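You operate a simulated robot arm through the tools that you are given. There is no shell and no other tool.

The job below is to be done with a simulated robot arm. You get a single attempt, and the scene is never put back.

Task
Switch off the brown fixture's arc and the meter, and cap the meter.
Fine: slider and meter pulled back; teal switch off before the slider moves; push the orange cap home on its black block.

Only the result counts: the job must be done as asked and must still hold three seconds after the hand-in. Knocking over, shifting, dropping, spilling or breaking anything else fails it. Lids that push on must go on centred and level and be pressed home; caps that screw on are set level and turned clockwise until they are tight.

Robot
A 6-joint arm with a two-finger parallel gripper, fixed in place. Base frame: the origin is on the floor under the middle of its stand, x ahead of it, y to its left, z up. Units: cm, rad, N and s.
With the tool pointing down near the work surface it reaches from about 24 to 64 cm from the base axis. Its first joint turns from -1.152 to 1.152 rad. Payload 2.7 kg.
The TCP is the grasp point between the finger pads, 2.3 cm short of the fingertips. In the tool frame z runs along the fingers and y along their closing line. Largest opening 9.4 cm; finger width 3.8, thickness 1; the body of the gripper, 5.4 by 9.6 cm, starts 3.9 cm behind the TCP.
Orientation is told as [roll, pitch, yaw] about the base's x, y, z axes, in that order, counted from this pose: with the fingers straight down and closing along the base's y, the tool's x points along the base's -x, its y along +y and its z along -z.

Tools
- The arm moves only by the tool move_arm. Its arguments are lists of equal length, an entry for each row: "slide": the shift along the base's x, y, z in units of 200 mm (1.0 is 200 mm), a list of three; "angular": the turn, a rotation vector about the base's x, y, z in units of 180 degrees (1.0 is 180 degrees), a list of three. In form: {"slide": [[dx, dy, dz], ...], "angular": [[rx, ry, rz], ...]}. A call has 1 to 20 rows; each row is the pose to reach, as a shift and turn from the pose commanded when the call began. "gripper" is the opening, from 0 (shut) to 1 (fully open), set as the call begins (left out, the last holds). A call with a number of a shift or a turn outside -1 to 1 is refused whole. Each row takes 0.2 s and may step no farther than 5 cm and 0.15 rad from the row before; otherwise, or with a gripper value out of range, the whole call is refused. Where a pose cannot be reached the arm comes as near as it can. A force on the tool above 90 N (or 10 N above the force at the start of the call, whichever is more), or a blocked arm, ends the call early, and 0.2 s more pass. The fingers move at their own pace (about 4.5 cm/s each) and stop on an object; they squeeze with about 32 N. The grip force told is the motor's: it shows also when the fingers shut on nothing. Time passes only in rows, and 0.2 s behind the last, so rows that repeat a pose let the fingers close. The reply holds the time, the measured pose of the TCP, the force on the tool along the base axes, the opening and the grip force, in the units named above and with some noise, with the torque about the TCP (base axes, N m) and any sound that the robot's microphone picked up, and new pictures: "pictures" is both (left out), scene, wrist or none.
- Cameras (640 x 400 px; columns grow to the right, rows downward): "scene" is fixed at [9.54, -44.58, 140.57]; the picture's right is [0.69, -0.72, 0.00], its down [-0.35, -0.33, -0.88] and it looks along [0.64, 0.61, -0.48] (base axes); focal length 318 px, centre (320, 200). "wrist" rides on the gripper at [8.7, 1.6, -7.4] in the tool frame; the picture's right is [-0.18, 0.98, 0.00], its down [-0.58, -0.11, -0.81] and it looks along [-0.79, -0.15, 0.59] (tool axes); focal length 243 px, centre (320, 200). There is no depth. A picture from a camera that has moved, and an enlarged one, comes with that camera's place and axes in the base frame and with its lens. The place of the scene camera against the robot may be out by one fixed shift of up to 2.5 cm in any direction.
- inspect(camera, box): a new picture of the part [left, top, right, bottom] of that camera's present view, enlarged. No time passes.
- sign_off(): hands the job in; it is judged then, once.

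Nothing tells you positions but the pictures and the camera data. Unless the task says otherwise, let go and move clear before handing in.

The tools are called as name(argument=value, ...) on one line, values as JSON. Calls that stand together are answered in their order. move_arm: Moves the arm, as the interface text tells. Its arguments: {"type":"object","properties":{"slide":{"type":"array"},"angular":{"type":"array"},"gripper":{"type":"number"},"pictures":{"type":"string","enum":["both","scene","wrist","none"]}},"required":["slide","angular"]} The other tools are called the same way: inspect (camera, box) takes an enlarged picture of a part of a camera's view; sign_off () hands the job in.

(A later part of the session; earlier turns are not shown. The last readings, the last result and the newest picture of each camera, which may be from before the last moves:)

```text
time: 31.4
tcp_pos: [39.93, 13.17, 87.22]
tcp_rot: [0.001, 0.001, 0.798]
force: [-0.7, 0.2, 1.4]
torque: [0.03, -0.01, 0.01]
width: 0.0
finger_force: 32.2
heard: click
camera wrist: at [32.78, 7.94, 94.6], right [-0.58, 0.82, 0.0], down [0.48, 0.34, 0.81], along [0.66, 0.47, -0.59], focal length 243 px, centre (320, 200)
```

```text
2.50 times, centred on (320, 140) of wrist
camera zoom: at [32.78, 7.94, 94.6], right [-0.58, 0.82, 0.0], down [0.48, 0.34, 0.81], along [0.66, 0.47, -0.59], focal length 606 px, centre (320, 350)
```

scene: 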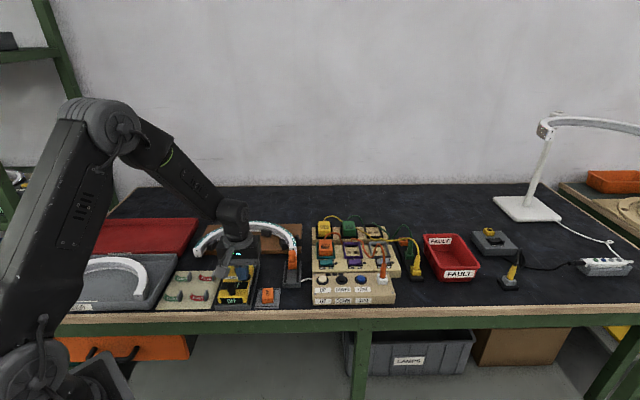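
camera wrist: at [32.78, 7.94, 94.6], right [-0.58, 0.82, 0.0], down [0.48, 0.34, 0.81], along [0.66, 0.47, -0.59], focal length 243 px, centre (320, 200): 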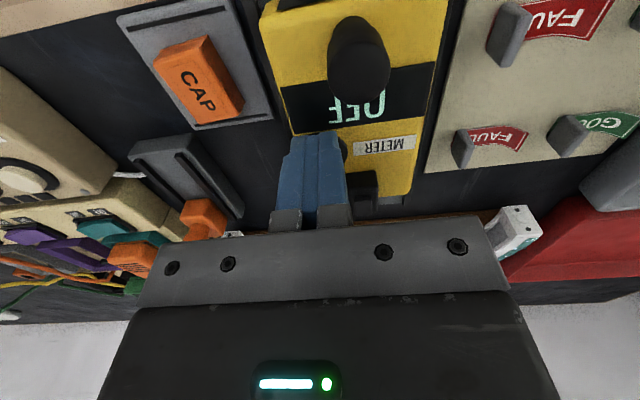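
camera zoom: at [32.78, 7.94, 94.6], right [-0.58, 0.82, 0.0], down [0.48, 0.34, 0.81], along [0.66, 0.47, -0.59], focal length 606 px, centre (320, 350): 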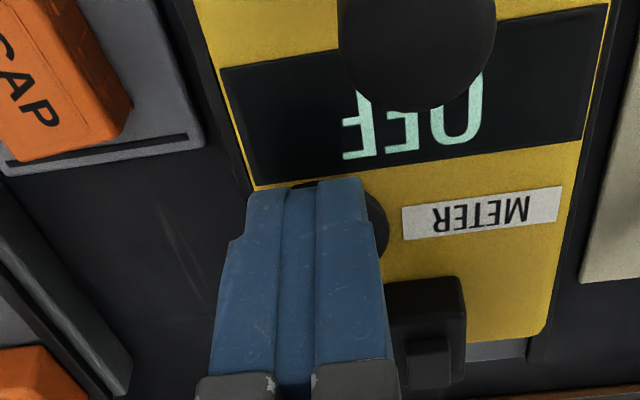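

A click sounded and the meter's display now reads OFF, so the button worked with one press. I'll rise and move over the orange cap.

move_arm(slide=[[0, 0, 0.1], [0, 0, 0.3], [0, 0, 0.5], [0.06, -0.15, 0.5], [0.1285, -0.333, 0.4]], angular=[[0, 0, 0], [0, 0, 0], [0, 0, 0], [0, 0, 0], [0, 0, 0]], gripper=0.6)

inspect(camera="wrist", box=[220, 0, 420, 180])

inspect(camera="scene", box=[215, 250, 285, 310])

```text
time: 32.6
tcp_pos: [42.42, 6.23, 95.26]
tcp_rot: [0.0, 0.0, 0.802]
force: [0.2, -0.8, 0.1]
torque: [0.03, -0.01, -0.02]
width: 5.64
finger_force: 0.0
camera wrist: at [35.18, 1.17, 102.74], right [-0.58, 0.82, 0.0], down [0.48, 0.34, 0.81], along [0.66, 0.47, -0.59], focal length 243 px, centre (320, 200)
```

scene: 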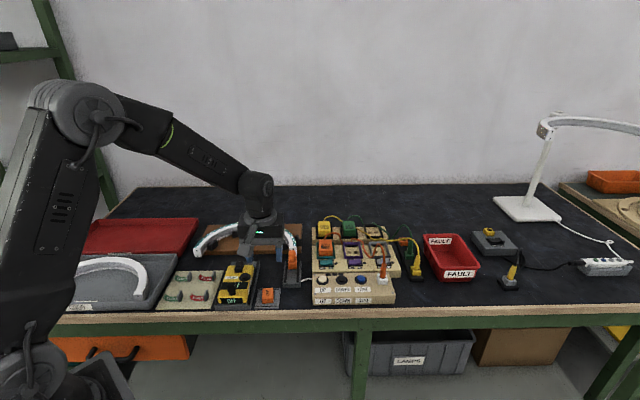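
wrist: 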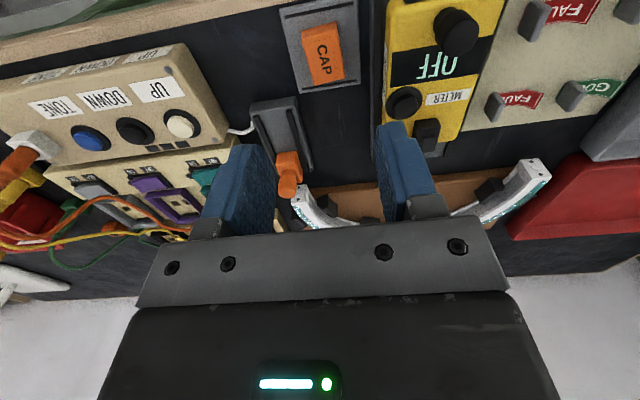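

```text
2.22 times, centred on (320, 90) of wrist
camera zoom: at [35.18, 1.17, 102.74], right [-0.58, 0.82, 0.0], down [0.48, 0.34, 0.81], along [0.66, 0.47, -0.59], focal length 539 px, centre (320, 444)
```

zoom: 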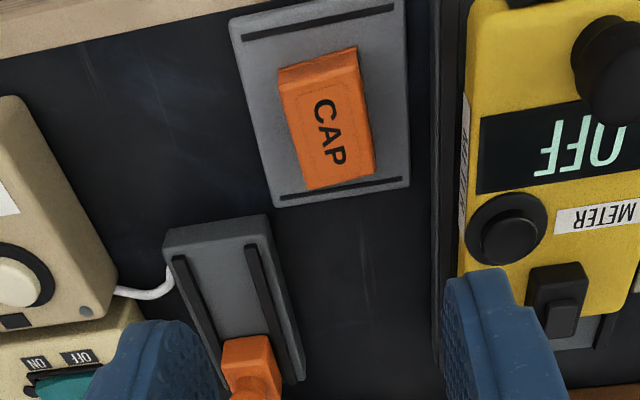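

```text
6.67 times, centred on (250, 280) of scene
camera zoom: at [9.54, -44.58, 140.56], right [0.69, -0.72, 0.0], down [-0.35, -0.33, -0.88], along [0.64, 0.61, -0.48], focal length 2118 px, centre (787, -333)
```

zoom: 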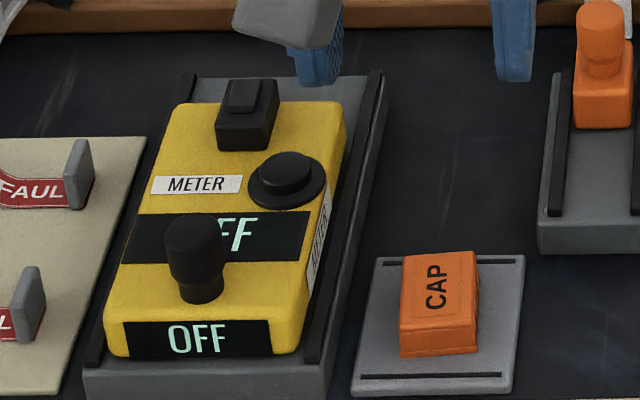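

The meter shows OFF. The cap is about 2.8 × 3.6 cm at [42.6, 6.9], top near z 81.3, and turned a few degrees on its plate. I'll take closer looks at the cap and the black block.

inspect(camera="wrist", box=[280, 0, 380, 100])

inspect(camera="wrist", box=[380, 80, 480, 180])

inspect(camera="scene", box=[232, 255, 272, 285])

inspect(camera="scene", box=[250, 280, 290, 310])

```text
4.00 times, centred on (330, 50) of wrist
camera zoom: at [35.18, 1.17, 102.74], right [-0.58, 0.82, 0.0], down [0.48, 0.34, 0.81], along [0.66, 0.47, -0.59], focal length 970 px, centre (280, 800)
```

zoom: 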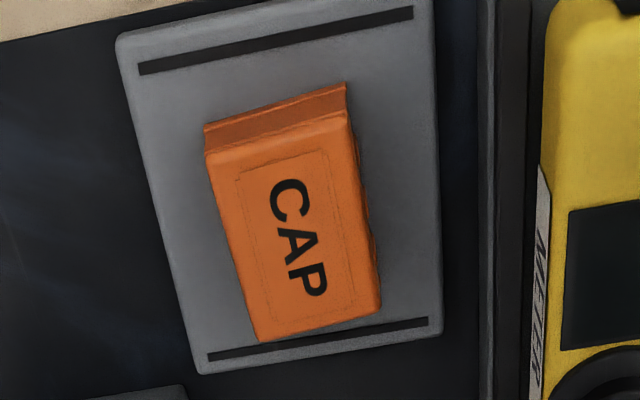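

```text
4.00 times, centred on (430, 130) of wrist
camera zoom: at [35.18, 1.17, 102.74], right [-0.58, 0.82, 0.0], down [0.48, 0.34, 0.81], along [0.66, 0.47, -0.59], focal length 970 px, centre (-120, 480)
```

zoom: 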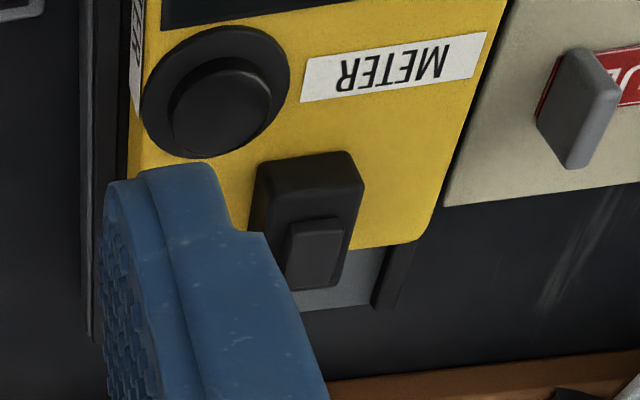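

```text
13.33 times, centred on (252, 270) of scene
camera zoom: at [9.54, -44.58, 140.56], right [0.69, -0.72, 0.0], down [-0.35, -0.33, -0.88], along [0.64, 0.61, -0.48], focal length 4236 px, centre (1227, -733)
```

zoom: 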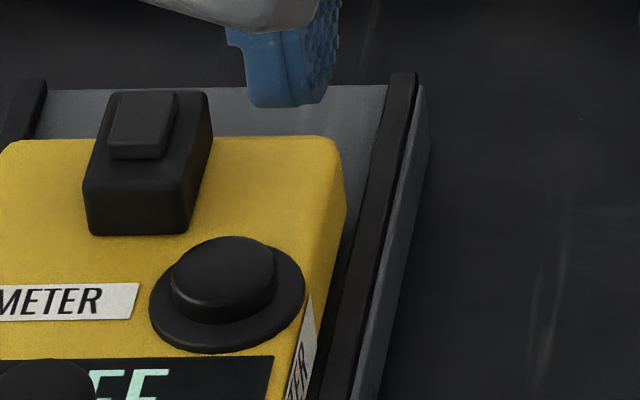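

```text
13.33 times, centred on (270, 295) of scene
camera zoom: at [9.54, -44.58, 140.56], right [0.69, -0.72, 0.0], down [-0.35, -0.33, -0.88], along [0.64, 0.61, -0.48], focal length 4236 px, centre (987, -1067)
```

zoom: 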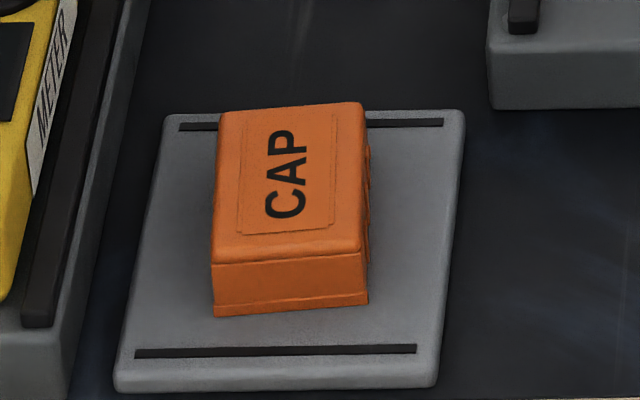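

The cap is 2.8 × 3.85 cm, turned to about 0.871 rad, with its centre near [42.58, 6.95]; its plate and the bench lie at about 0.785 rad. Now I view the black block from the same relative pose so that camera errors cancel out.

move_arm(slide=[[-0.025, 0.17, 0.07], [-0.05, 0.34, 0.14], [-0.075, 0.51, 0.2], [-0.075, 0.51, 0.2]], angular=[[0, 0, 0], [0, 0, 0], [0, 0, 0], [0, 0, 0]])

inspect(camera="wrist", box=[280, 0, 380, 100])

```text
time: 33.6
tcp_pos: [41.11, 16.82, 99.0]
tcp_rot: [0.0, 0.0, 0.798]
force: [0.3, -0.7, 0.5]
torque: [0.01, 0.01, 0.01]
width: 5.64
finger_force: 0.1
camera wrist: at [33.81, 11.59, 106.49], right [-0.58, 0.82, 0.0], down [0.48, 0.34, 0.81], along [0.66, 0.46, -0.59], focal length 243 px, centre (320, 200)
```

scene: 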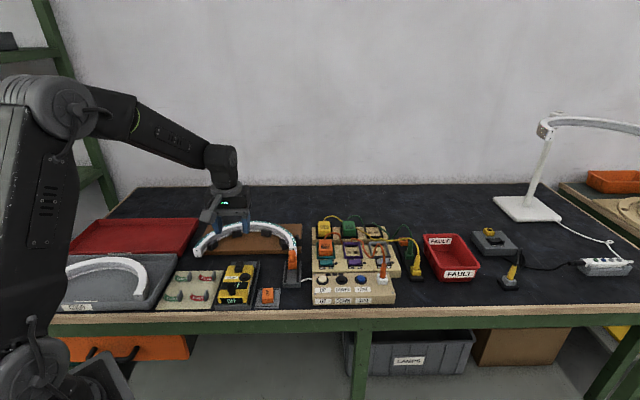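
wrist: 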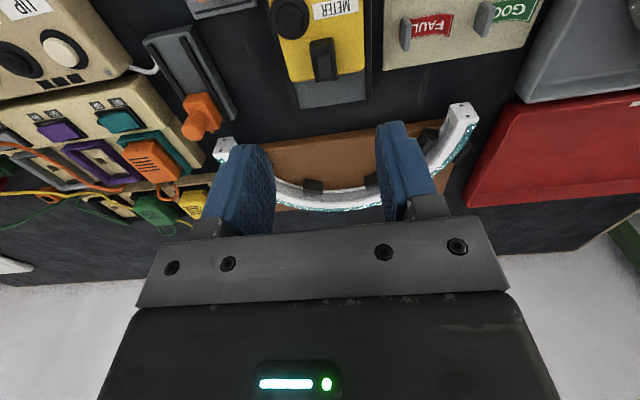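

```text
4.00 times, centred on (330, 50) of wrist
camera zoom: at [33.81, 11.59, 106.49], right [-0.58, 0.82, 0.0], down [0.48, 0.34, 0.81], along [0.66, 0.46, -0.59], focal length 970 px, centre (280, 800)
```

zoom: 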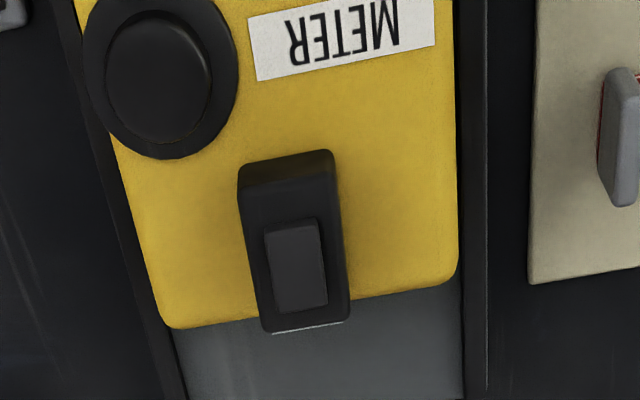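

The block shows clearly with its raised plateau in the middle. I'll hold still for a settled reading and an even closer look.

move_arm(slide=[[0, 0, 0], [0, 0, 0]], angular=[[0, 0, 0], [0, 0, 0]], pictures="wrist")

inspect(camera="wrist", box=[300, 20, 364, 92])

move_arm(slide=[[0, 0, 0]], angular=[[0, 0, 0]], pictures="none")

```text
time: 34.2
tcp_pos: [41.1, 16.76, 99.16]
tcp_rot: [0.0, 0.0, 0.8]
force: [-0.2, 0.5, -1.1]
torque: [0.01, 0.01, 0.01]
width: 5.66
finger_force: 0.2
camera wrist: at [33.82, 11.56, 106.47], right [-0.58, 0.82, 0.0], down [0.48, 0.34, 0.81], along [0.66, 0.46, -0.59], focal length 243 px, centre (320, 200)
```

wrist: 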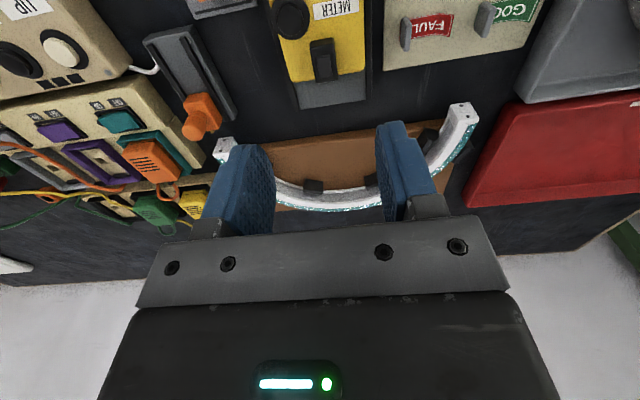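

```text
5.56 times, centred on (332, 56) of wrist
camera zoom: at [33.82, 11.56, 106.47], right [-0.58, 0.82, 0.0], down [0.48, 0.34, 0.81], along [0.66, 0.46, -0.59], focal length 1348 px, centre (253, 1000)
```

zoom: 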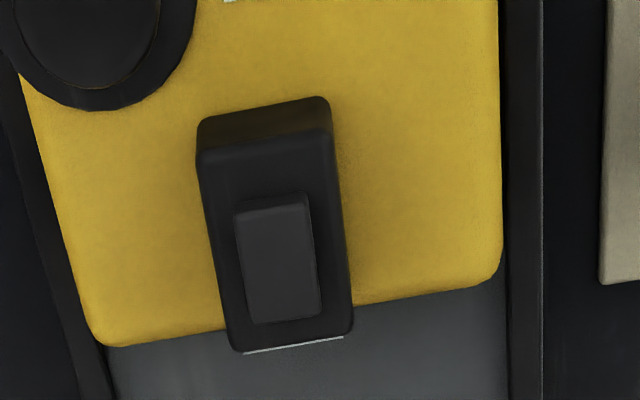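

```text
time: 34.6
tcp_pos: [41.09, 16.62, 99.09]
tcp_rot: [0.0, 0.0, 0.799]
force: [-0.1, -0.3, 0.6]
torque: [-0.01, 0.0, 0.0]
width: 5.62
finger_force: 0.1
```

The block's top is about 1.9 × 2.8 cm at roughly [41.4, 17.45, 85.6], turned to about 0.787 rad. I'll go back over the cap with the tool turned to its angle and the fingers 4.2 cm open.

move_arm(slide=[[0.025, -0.165, -0.05], [0.05, -0.33, -0.1], [0.0745, -0.4875, -0.2], [0.0745, -0.4875, -0.38], [0.0745, -0.4875, -0.5], [0.0745, -0.4875, -0.5]], angular=[[0, 0, 0.008], [0, 0, 0.016], [0, 0, 0.0226], [0, 0, 0.0226], [0, 0, 0.0226], [0, 0, 0.0226]], gripper=0.45)

inspect(camera="wrist", box=[260, 40, 380, 190])

inspect(camera="scene", box=[240, 270, 300, 315])

```text
time: 36.0
tcp_pos: [42.23, 6.79, 89.15]
tcp_rot: [0.0, -0.001, 0.871]
force: [0.6, 0.2, 0.2]
torque: [0.02, 0.01, -0.01]
width: 4.24
finger_force: 0.1
camera wrist: at [35.45, 1.16, 96.65], right [-0.63, 0.77, 0.0], down [0.46, 0.37, 0.81], along [0.62, 0.51, -0.59], focal length 243 px, centre (320, 200)
```

scene: 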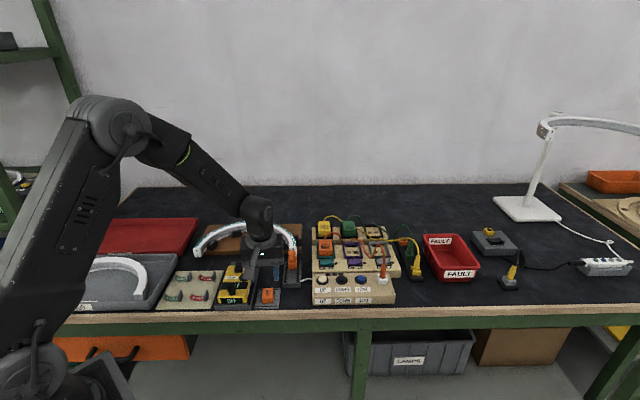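
wrist: 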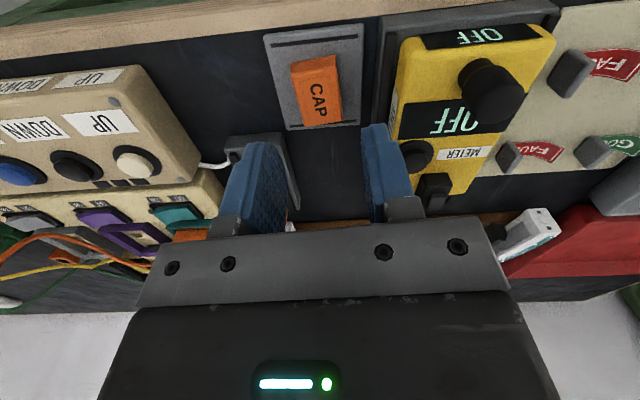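

```text
2.67 times, centred on (320, 115) of wrist
camera zoom: at [35.45, 1.16, 96.65], right [-0.63, 0.77, 0.0], down [0.46, 0.37, 0.81], along [0.62, 0.51, -0.59], focal length 647 px, centre (320, 427)
```

zoom: 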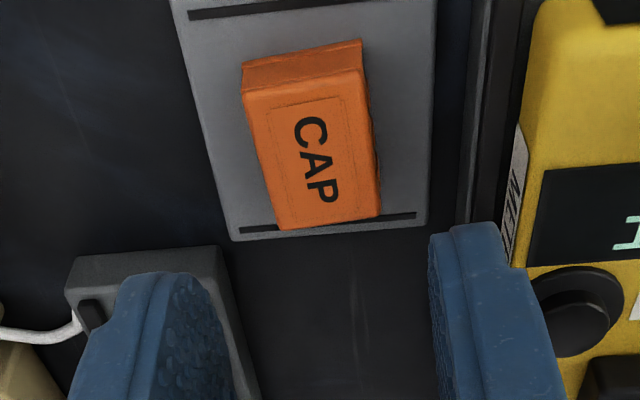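

```text
8.89 times, centred on (270, 292) of scene
camera zoom: at [9.54, -44.58, 140.57], right [0.69, -0.72, 0.0], down [-0.35, -0.33, -0.88], along [0.64, 0.61, -0.48], focal length 2824 px, centre (764, -622)
```

zoom: 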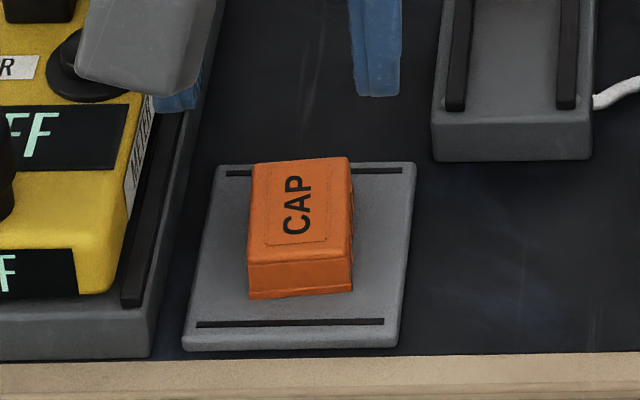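

The tool is within about 0.1 cm of the cap's centre and turned to match it; its top comes out near z 82. I'll make the small correction and go down partway.

move_arm(slide=[[0.0055, -0.001, -0.1], [0.0055, -0.001, -0.2], [0.0055, -0.001, -0.24], [0.0055, -0.001, -0.24]], angular=[[0, 0, 0], [0, 0, 0], [0, 0, 0], [0, 0, 0]])

inspect(camera="wrist", box=[250, 80, 390, 220])

inspect(camera="scene", box=[240, 270, 300, 315])

```text
time: 37.0
tcp_pos: [42.47, 6.9, 84.37]
tcp_rot: [0.002, 0.002, 0.869]
force: [-0.3, -0.1, -0.1]
torque: [-0.01, 0.0, 0.04]
width: 4.2
finger_force: 0.1
camera wrist: at [35.75, 1.22, 91.81], right [-0.63, 0.77, 0.0], down [0.46, 0.37, 0.81], along [0.62, 0.51, -0.59], focal length 243 px, centre (320, 200)
```

scene: 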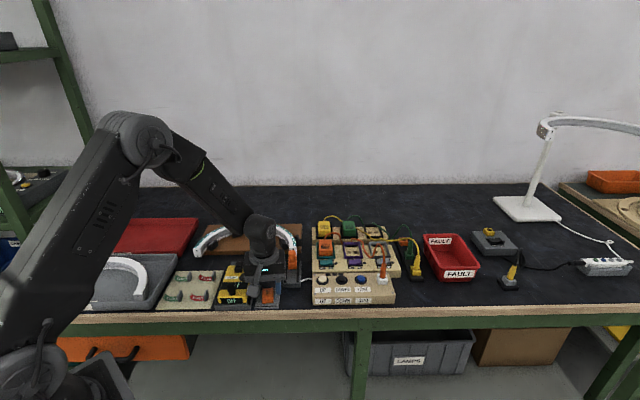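
wrist: 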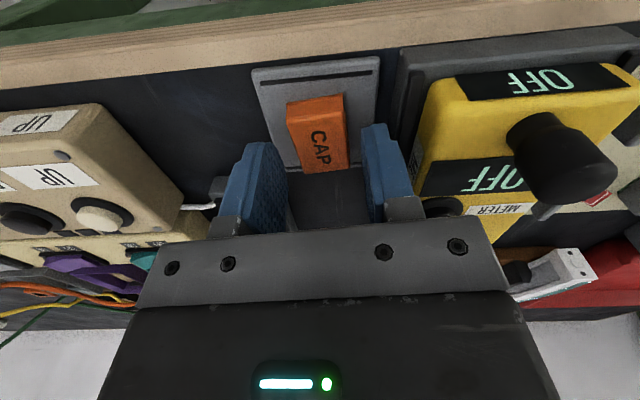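

```text
2.86 times, centred on (320, 150) of wrist
camera zoom: at [35.75, 1.22, 91.81], right [-0.63, 0.77, 0.0], down [0.46, 0.37, 0.81], along [0.62, 0.51, -0.59], focal length 693 px, centre (320, 343)
```

zoom: 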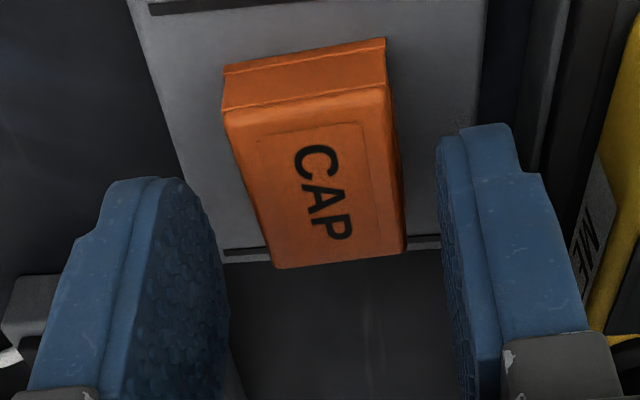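

```text
8.89 times, centred on (270, 292) of scene
camera zoom: at [9.54, -44.58, 140.57], right [0.69, -0.72, 0.0], down [-0.35, -0.33, -0.88], along [0.64, 0.61, -0.48], focal length 2824 px, centre (764, -622)
```

zoom: 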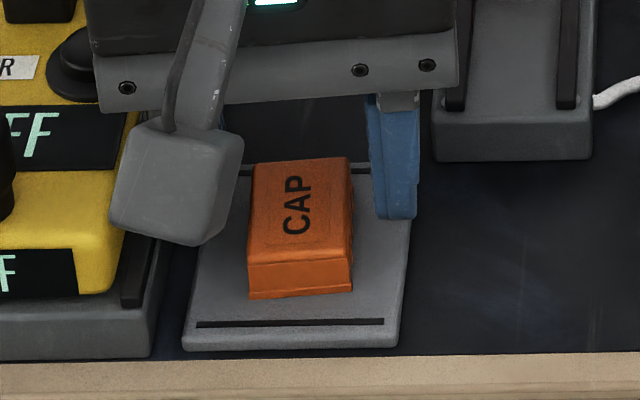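

The cap is centred between the fingers. I'll lower to just above the plate and close on it gently.

move_arm(slide=[[0, 0, -0.03], [0, 0, -0.06], [0, 0, -0.068]], angular=[[0, 0, 0], [0, 0, 0], [0, 0, 0]])

inspect(camera="wrist", box=[250, 90, 390, 230])

inspect(camera="scene", box=[240, 270, 300, 315])

```text
time: 37.8
tcp_pos: [42.52, 6.77, 83.01]
tcp_rot: [-0.001, 0.001, 0.871]
force: [0.8, -0.3, -0.5]
torque: [-0.01, 0.02, -0.03]
width: 4.23
finger_force: 0.1
camera wrist: at [35.76, 1.23, 90.46], right [-0.63, 0.77, 0.0], down [0.46, 0.37, 0.81], along [0.62, 0.51, -0.59], focal length 243 px, centre (320, 200)
```

scene: 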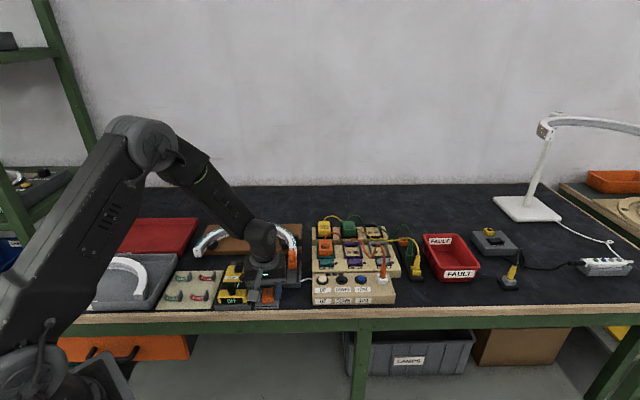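
wrist: 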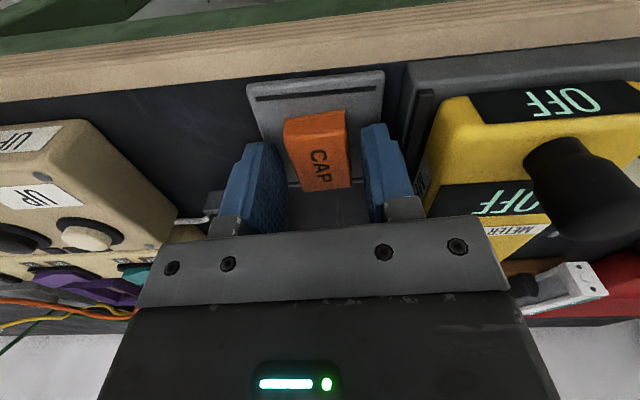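

```text
2.86 times, centred on (320, 160) of wrist
camera zoom: at [35.76, 1.23, 90.46], right [-0.63, 0.77, 0.0], down [0.46, 0.37, 0.81], along [0.62, 0.51, -0.59], focal length 693 px, centre (320, 314)
```

zoom: 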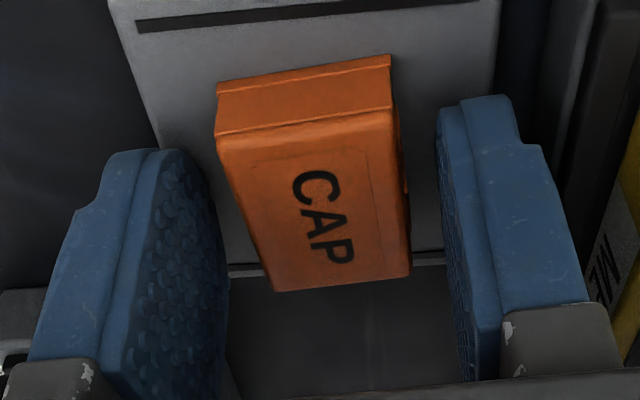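

```text
8.89 times, centred on (270, 292) of scene
camera zoom: at [9.54, -44.58, 140.57], right [0.69, -0.72, 0.0], down [-0.35, -0.33, -0.88], along [0.64, 0.61, -0.48], focal length 2824 px, centre (764, -622)
```

zoom: 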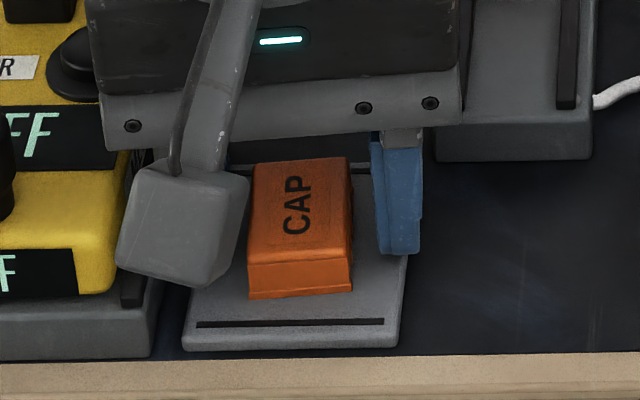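

The fingers straddle the cap well. I'll close on it.

move_arm(slide=[[0, 0, 0], [0, 0, 0], [0, 0, 0], [0, 0, 0]], angular=[[0, 0, 0], [0, 0, 0], [0, 0, 0], [0, 0, 0]], gripper=0)

inspect(camera="wrist", box=[250, 90, 390, 230])

inspect(camera="scene", box=[240, 270, 300, 315])

```text
time: 38.8
tcp_pos: [42.56, 6.85, 83.01]
tcp_rot: [-0.003, 0.0, 0.871]
force: [0.5, -0.1, 0.5]
torque: [-0.01, 0.02, 0.04]
width: 2.68
finger_force: 31.6
camera wrist: at [35.75, 1.22, 90.47], right [-0.63, 0.77, 0.0], down [0.46, 0.37, 0.81], along [0.62, 0.51, -0.59], focal length 243 px, centre (320, 200)
```

scene: 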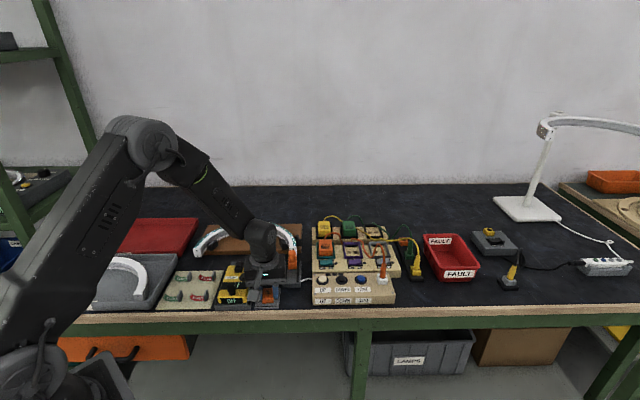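
wrist: 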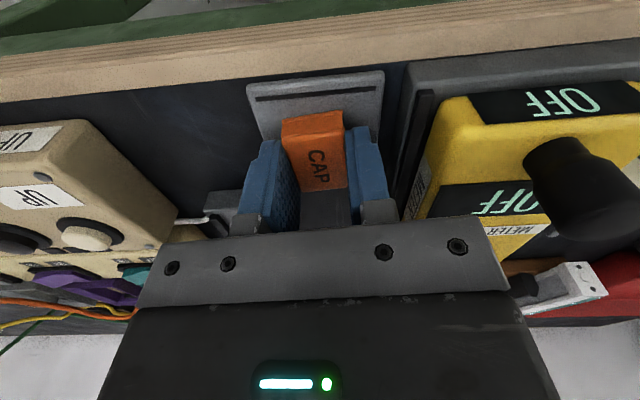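

```text
2.86 times, centred on (320, 160) of wrist
camera zoom: at [35.75, 1.22, 90.47], right [-0.63, 0.77, 0.0], down [0.46, 0.37, 0.81], along [0.62, 0.51, -0.59], focal length 693 px, centre (320, 314)
```

zoom: 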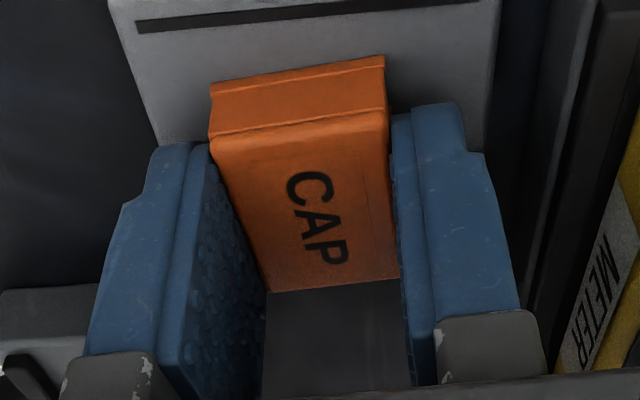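

```text
8.89 times, centred on (270, 292) of scene
camera zoom: at [9.54, -44.58, 140.57], right [0.69, -0.72, 0.0], down [-0.35, -0.33, -0.88], along [0.64, 0.61, -0.48], focal length 2824 px, centre (764, -622)
```

zoom: 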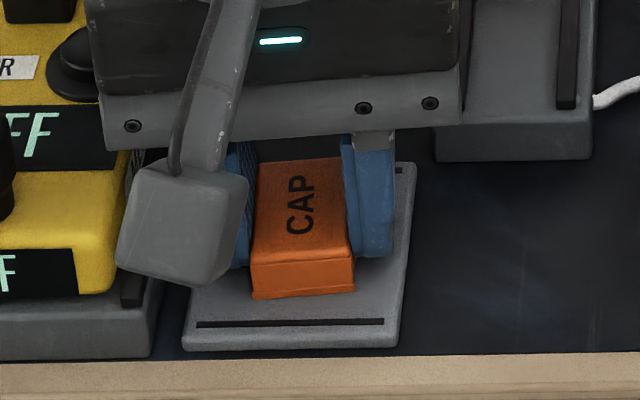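

The cap is held at 2.68 cm and flush to the fingers. I'll lift it straight up and check it.

move_arm(slide=[[0, 0, 0.03], [0, 0, 0.1], [0, 0, 0.25], [0, 0, 0.4], [0, 0, 0.5], [0, 0, 0.5]], angular=[[0, 0, 0], [0, 0, 0], [0, 0, 0], [0, 0, 0], [0, 0, 0], [0, 0, 0]])

inspect(camera="wrist", box=[250, 90, 390, 230])

inspect(camera="scene", box=[230, 240, 310, 300])

```text
time: 40.2
tcp_pos: [42.47, 6.84, 93.2]
tcp_rot: [-0.002, 0.0, 0.87]
force: [0.5, 0.2, 0.0]
torque: [-0.01, 0.0, -0.04]
width: 2.7
finger_force: 32.1
camera wrist: at [35.67, 1.29, 100.59], right [-0.63, 0.77, 0.0], down [0.46, 0.37, 0.81], along [0.62, 0.51, -0.59], focal length 243 px, centre (320, 200)
```

scene: 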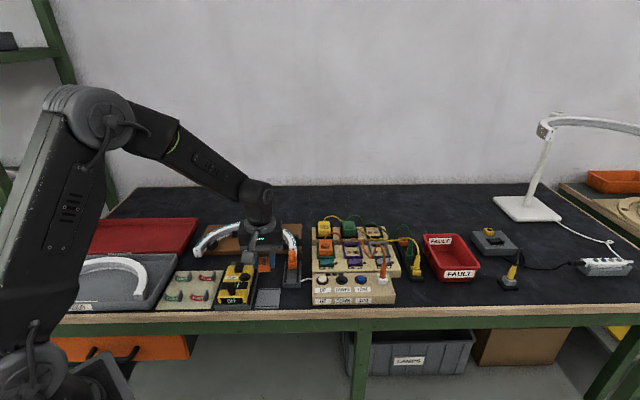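
wrist: 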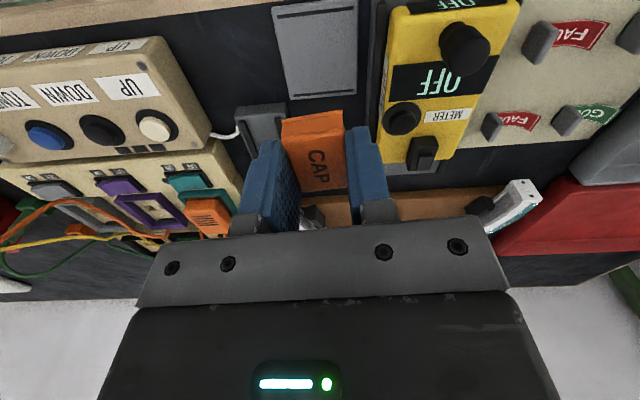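

```text
2.86 times, centred on (320, 160) of wrist
camera zoom: at [35.67, 1.29, 100.59], right [-0.63, 0.77, 0.0], down [0.46, 0.37, 0.81], along [0.62, 0.51, -0.59], focal length 693 px, centre (320, 314)
```

zoom: 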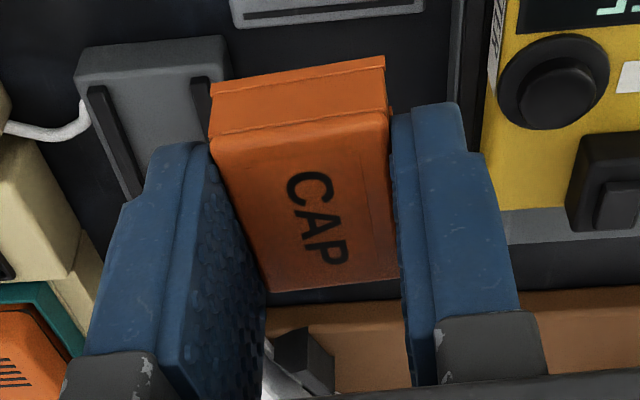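

```text
6.67 times, centred on (270, 270) of scene
camera zoom: at [9.54, -44.58, 140.57], right [0.69, -0.72, 0.0], down [-0.35, -0.33, -0.88], along [0.64, 0.61, -0.48], focal length 2118 px, centre (653, -267)
```

zoom: 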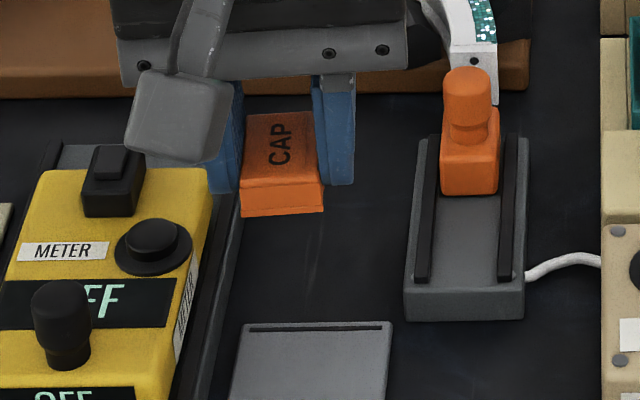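

The cap hangs level in the grip with its centre about 0.2 cm front of the TCP. I'll carry it over the block and turn the tool to the block's angle.

move_arm(slide=[[-0.016, 0.18, 0], [-0.032, 0.36, 0], [-0.047, 0.538, 0], [-0.047, 0.538, 0], [-0.047, 0.538, 0]], angular=[[0, 0, -0.009], [0, 0, -0.018], [0, 0, -0.0267], [0, 0, -0.0267], [0, 0, -0.0267]])

inspect(camera="wrist", box=[250, 50, 390, 200])

inspect(camera="scene", box=[210, 235, 280, 290])

```text
time: 41.4
tcp_pos: [41.64, 17.71, 92.84]
tcp_rot: [-0.001, 0.001, 0.787]
force: [0.4, -0.2, 0.0]
torque: [0.0, 0.03, -0.03]
width: 2.69
finger_force: 32.1
camera wrist: at [34.4, 12.65, 100.26], right [-0.57, 0.82, 0.0], down [0.49, 0.33, 0.81], along [0.66, 0.46, -0.59], focal length 243 px, centre (320, 200)
```

scene: 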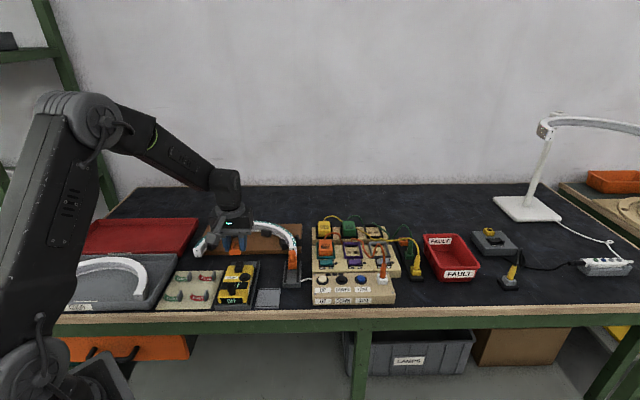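
wrist: 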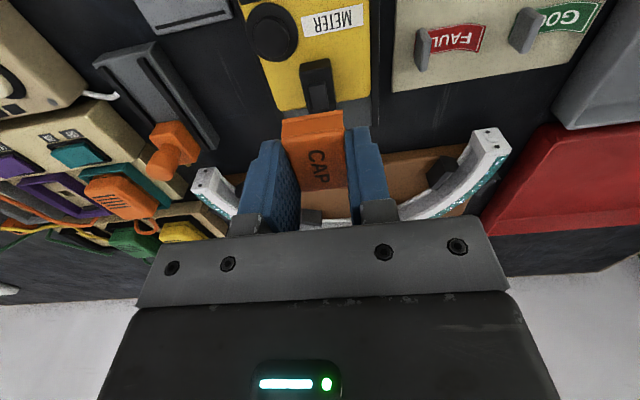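

```text
2.67 times, centred on (320, 125) of wrist
camera zoom: at [34.4, 12.65, 100.26], right [-0.57, 0.82, 0.0], down [0.49, 0.33, 0.81], along [0.66, 0.46, -0.59], focal length 647 px, centre (320, 400)
```

zoom: 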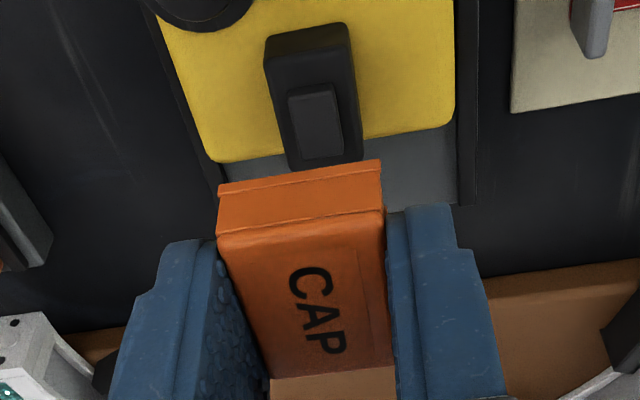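

```text
7.27 times, centred on (245, 262) of scene
camera zoom: at [9.54, -44.58, 140.57], right [0.69, -0.72, 0.0], down [-0.35, -0.33, -0.88], along [0.64, 0.61, -0.48], focal length 2310 px, centre (866, -254)
```

zoom: 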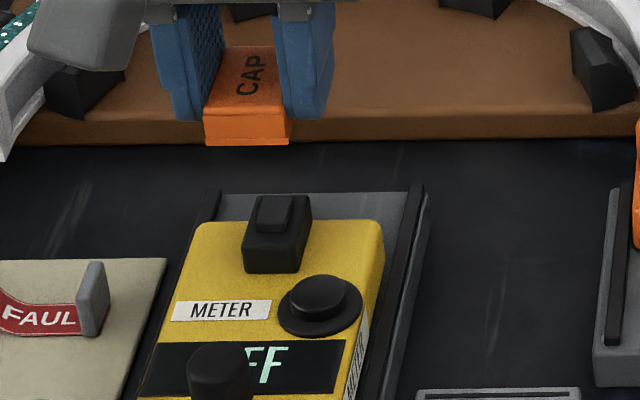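

The cap is above and slightly behind the block in view. I'll enlarge to measure the block against the cap in the tool frame.

inspect(camera="wrist", box=[285, 50, 355, 120])

inspect(camera="wrist", box=[270, 100, 360, 200])

move_arm(slide=[[0, 0, 0]], angular=[[0, 0, 0]], pictures="none")

```text
5.71 times, centred on (320, 85) of wrist
camera zoom: at [34.4, 12.65, 100.26], right [-0.57, 0.82, 0.0], down [0.49, 0.33, 0.81], along [0.66, 0.46, -0.59], focal length 1386 px, centre (320, 857)
```

zoom: 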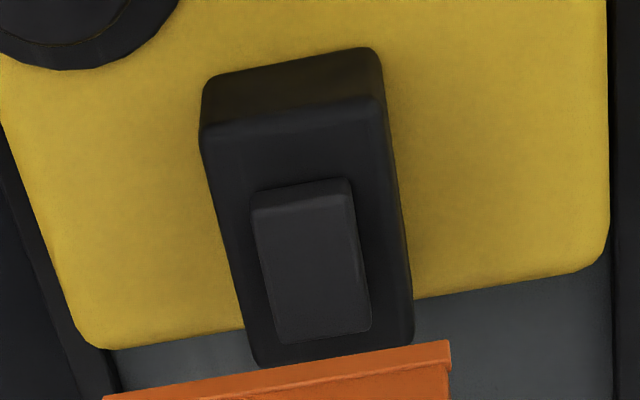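

```text
4.00 times, centred on (315, 150) of wrist
camera zoom: at [34.4, 12.65, 100.26], right [-0.57, 0.82, 0.0], down [0.49, 0.33, 0.81], along [0.66, 0.46, -0.59], focal length 970 px, centre (340, 400)
```

zoom: 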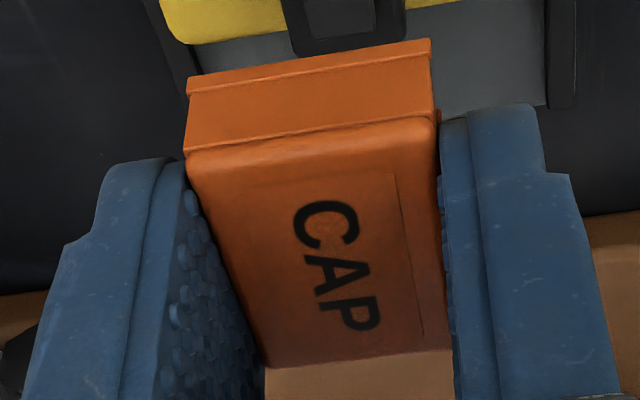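

```text
time: 41.8
tcp_pos: [41.64, 17.62, 92.78]
tcp_rot: [0.001, -0.001, 0.787]
force: [-0.7, 0.3, 0.1]
torque: [0.0, -0.01, 0.0]
width: 2.68
finger_force: 32.0
```

Comparing in the tool frame, the cap's centre needs about 0.4 cm toward the front to sit over the block, and the angles match within about 1°. I'll shift and lower to about a centimetre above, then measure again.

move_arm(slide=[[-0.0135, -0.0135, 0], [-0.0135, -0.0135, -0.08], [-0.0135, -0.0135, -0.15], [-0.0135, -0.0135, -0.165], [-0.0135, -0.0135, -0.165]], angular=[[0, 0, 0], [0, 0, 0], [0, 0, 0], [0, 0, 0], [0, 0, 0]])

inspect(camera="wrist", box=[270, 70, 370, 170])

inspect(camera="scene", box=[220, 245, 270, 285])

```text
time: 43.0
tcp_pos: [41.32, 17.29, 89.79]
tcp_rot: [0.0, 0.001, 0.787]
force: [-0.5, 0.1, -0.1]
torque: [0.03, 0.0, 0.01]
width: 2.7
finger_force: 32.1
camera wrist: at [34.07, 12.38, 97.18], right [-0.57, 0.82, 0.0], down [0.49, 0.33, 0.81], along [0.66, 0.46, -0.59], focal length 243 px, centre (320, 200)
```

scene: 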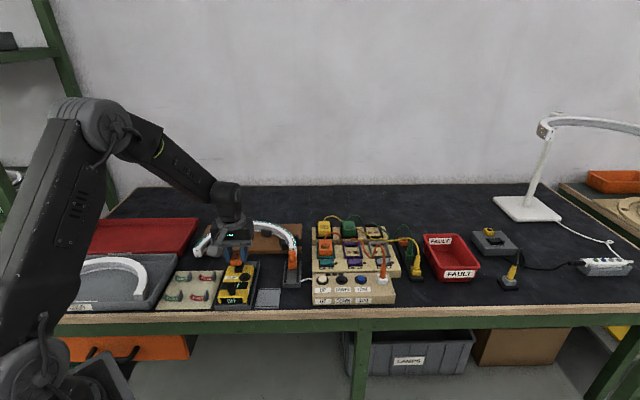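
wrist: 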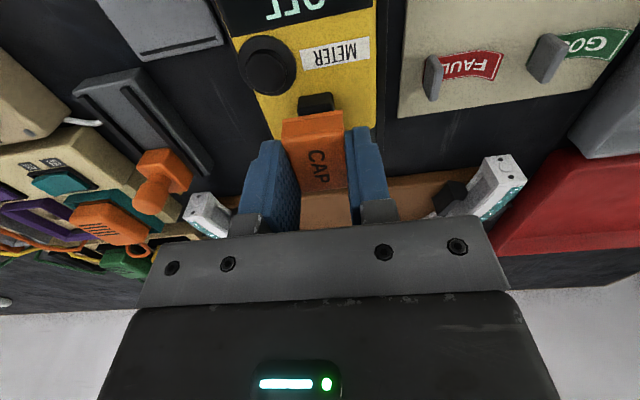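

```text
4.00 times, centred on (320, 120) of wrist
camera zoom: at [34.07, 12.38, 97.18], right [-0.57, 0.82, 0.0], down [0.49, 0.33, 0.81], along [0.66, 0.46, -0.59], focal length 970 px, centre (320, 520)
```

zoom: 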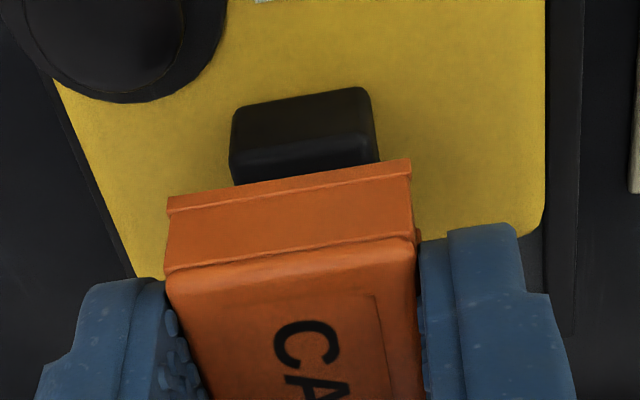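

```text
10.00 times, centred on (245, 265) of scene
camera zoom: at [9.54, -44.58, 140.57], right [0.69, -0.72, 0.0], down [-0.35, -0.33, -0.88], along [0.64, 0.61, -0.48], focal length 3177 px, centre (1070, -450)
```

zoom: 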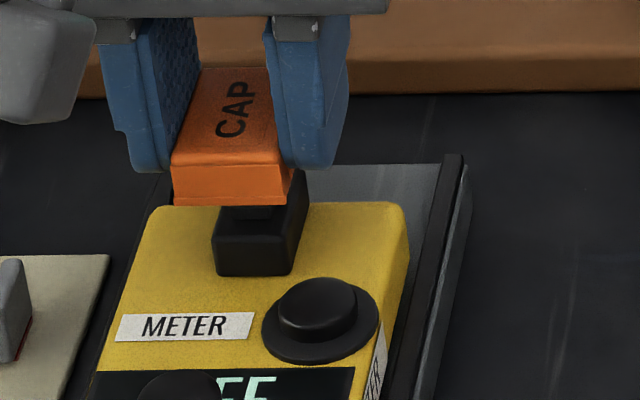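

In both views the cap is centred over the block to within about 0.1 cm. I'll lower 1 cm more and look again before contact.

move_arm(slide=[[0, 0, -0.025], [0, 0, -0.05], [0, 0, -0.05]], angular=[[0, 0, 0], [0, 0, 0], [0, 0, 0]])

inspect(camera="wrist", box=[270, 70, 370, 170])

inspect(camera="scene", box=[220, 245, 270, 285])

```text
time: 43.8
tcp_pos: [41.32, 17.28, 88.76]
tcp_rot: [0.0, 0.0, 0.787]
force: [-0.4, 0.3, 0.2]
torque: [0.01, 0.03, 0.01]
width: 2.68
finger_force: 32.2
camera wrist: at [34.04, 12.28, 96.25], right [-0.57, 0.82, 0.0], down [0.49, 0.33, 0.81], along [0.66, 0.46, -0.59], focal length 243 px, centre (320, 200)
```

scene: 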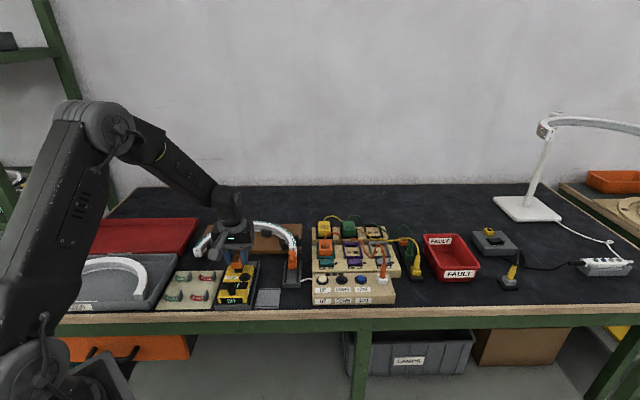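
wrist: 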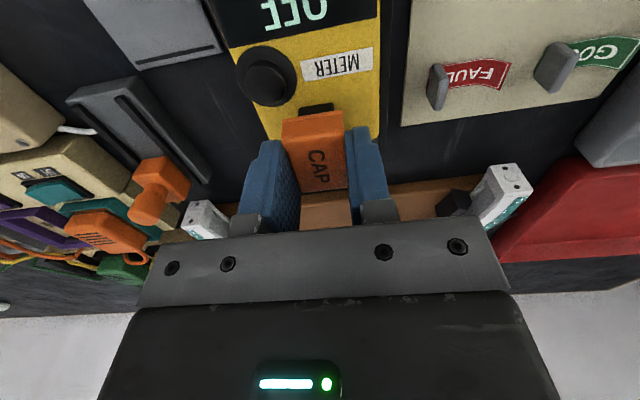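

```text
4.00 times, centred on (320, 120) of wrist
camera zoom: at [34.04, 12.28, 96.25], right [-0.57, 0.82, 0.0], down [0.49, 0.33, 0.81], along [0.66, 0.46, -0.59], focal length 970 px, centre (320, 520)
```

zoom: 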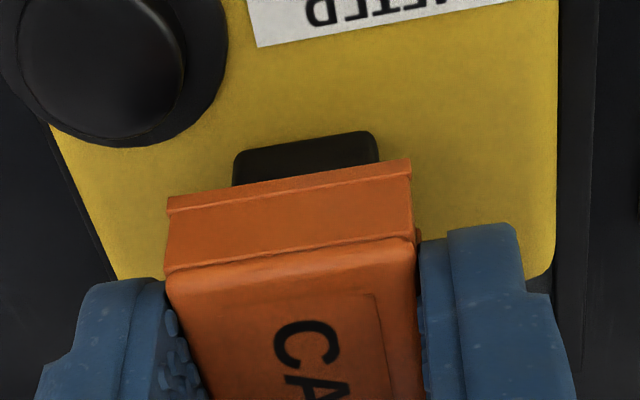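

```text
10.00 times, centred on (245, 265) of scene
camera zoom: at [9.54, -44.58, 140.57], right [0.69, -0.72, 0.0], down [-0.35, -0.33, -0.88], along [0.64, 0.61, -0.48], focal length 3177 px, centre (1070, -450)
```

zoom: 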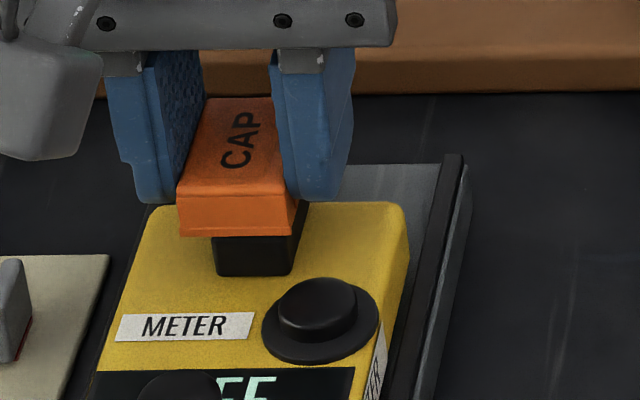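

The cap is centred with roughly half a centimetre to go. I'll lower it in small steps and watch the force.

move_arm(slide=[[0, 0, -0.0125], [0, 0, -0.025], [0, 0, -0.025]], angular=[[0, 0, 0], [0, 0, 0], [0, 0, 0]], pictures="none")

move_arm(slide=[[0, 0, -0.0075], [0, 0, -0.015]], angular=[[0, 0, 0], [0, 0, 0]])

inspect(camera="wrist", box=[270, 70, 370, 170])

inspect(camera="scene", box=[220, 245, 270, 285])

```text
time: 44.6
tcp_pos: [41.33, 17.33, 88.32]
tcp_rot: [-0.001, 0.0, 0.788]
force: [-0.6, 0.8, 0.0]
torque: [0.0, 0.01, -0.01]
width: 2.7
finger_force: 32.0
```

```text
time: 45.2
tcp_pos: [41.28, 17.27, 87.97]
tcp_rot: [0.0, -0.001, 0.789]
force: [0.0, -1.1, 1.5]
torque: [0.04, -0.03, 0.0]
width: 2.69
finger_force: 31.8
camera wrist: at [34.08, 12.31, 95.44], right [-0.57, 0.82, 0.0], down [0.49, 0.33, 0.81], along [0.67, 0.46, -0.59], focal length 243 px, centre (320, 200)
```

scene: 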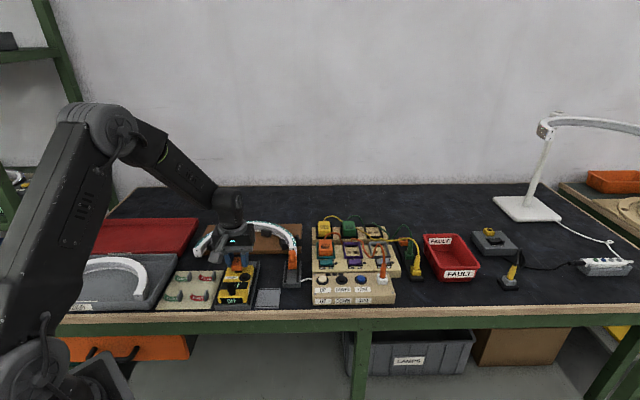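
wrist: 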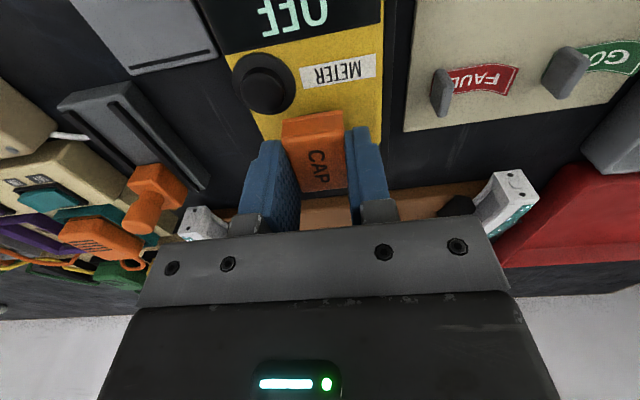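

```text
4.00 times, centred on (320, 120) of wrist
camera zoom: at [34.08, 12.31, 95.44], right [-0.57, 0.82, 0.0], down [0.49, 0.33, 0.81], along [0.67, 0.46, -0.59], focal length 970 px, centre (320, 520)
```

zoom: 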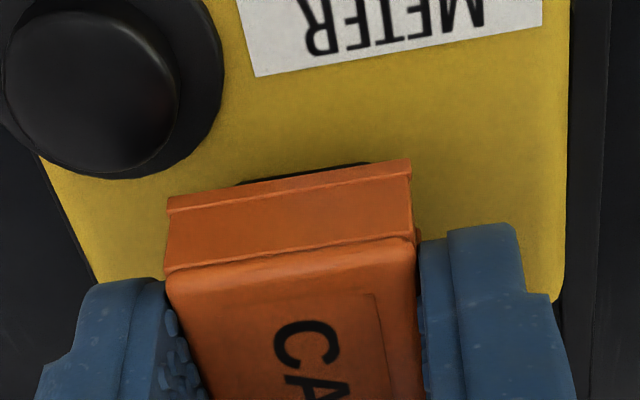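

```text
10.00 times, centred on (245, 265) of scene
camera zoom: at [9.54, -44.58, 140.56], right [0.69, -0.72, 0.0], down [-0.35, -0.33, -0.88], along [0.64, 0.61, -0.48], focal length 3177 px, centre (1070, -450)
```

zoom: 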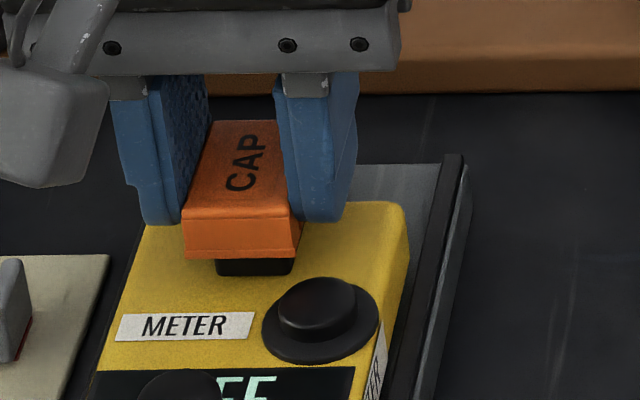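

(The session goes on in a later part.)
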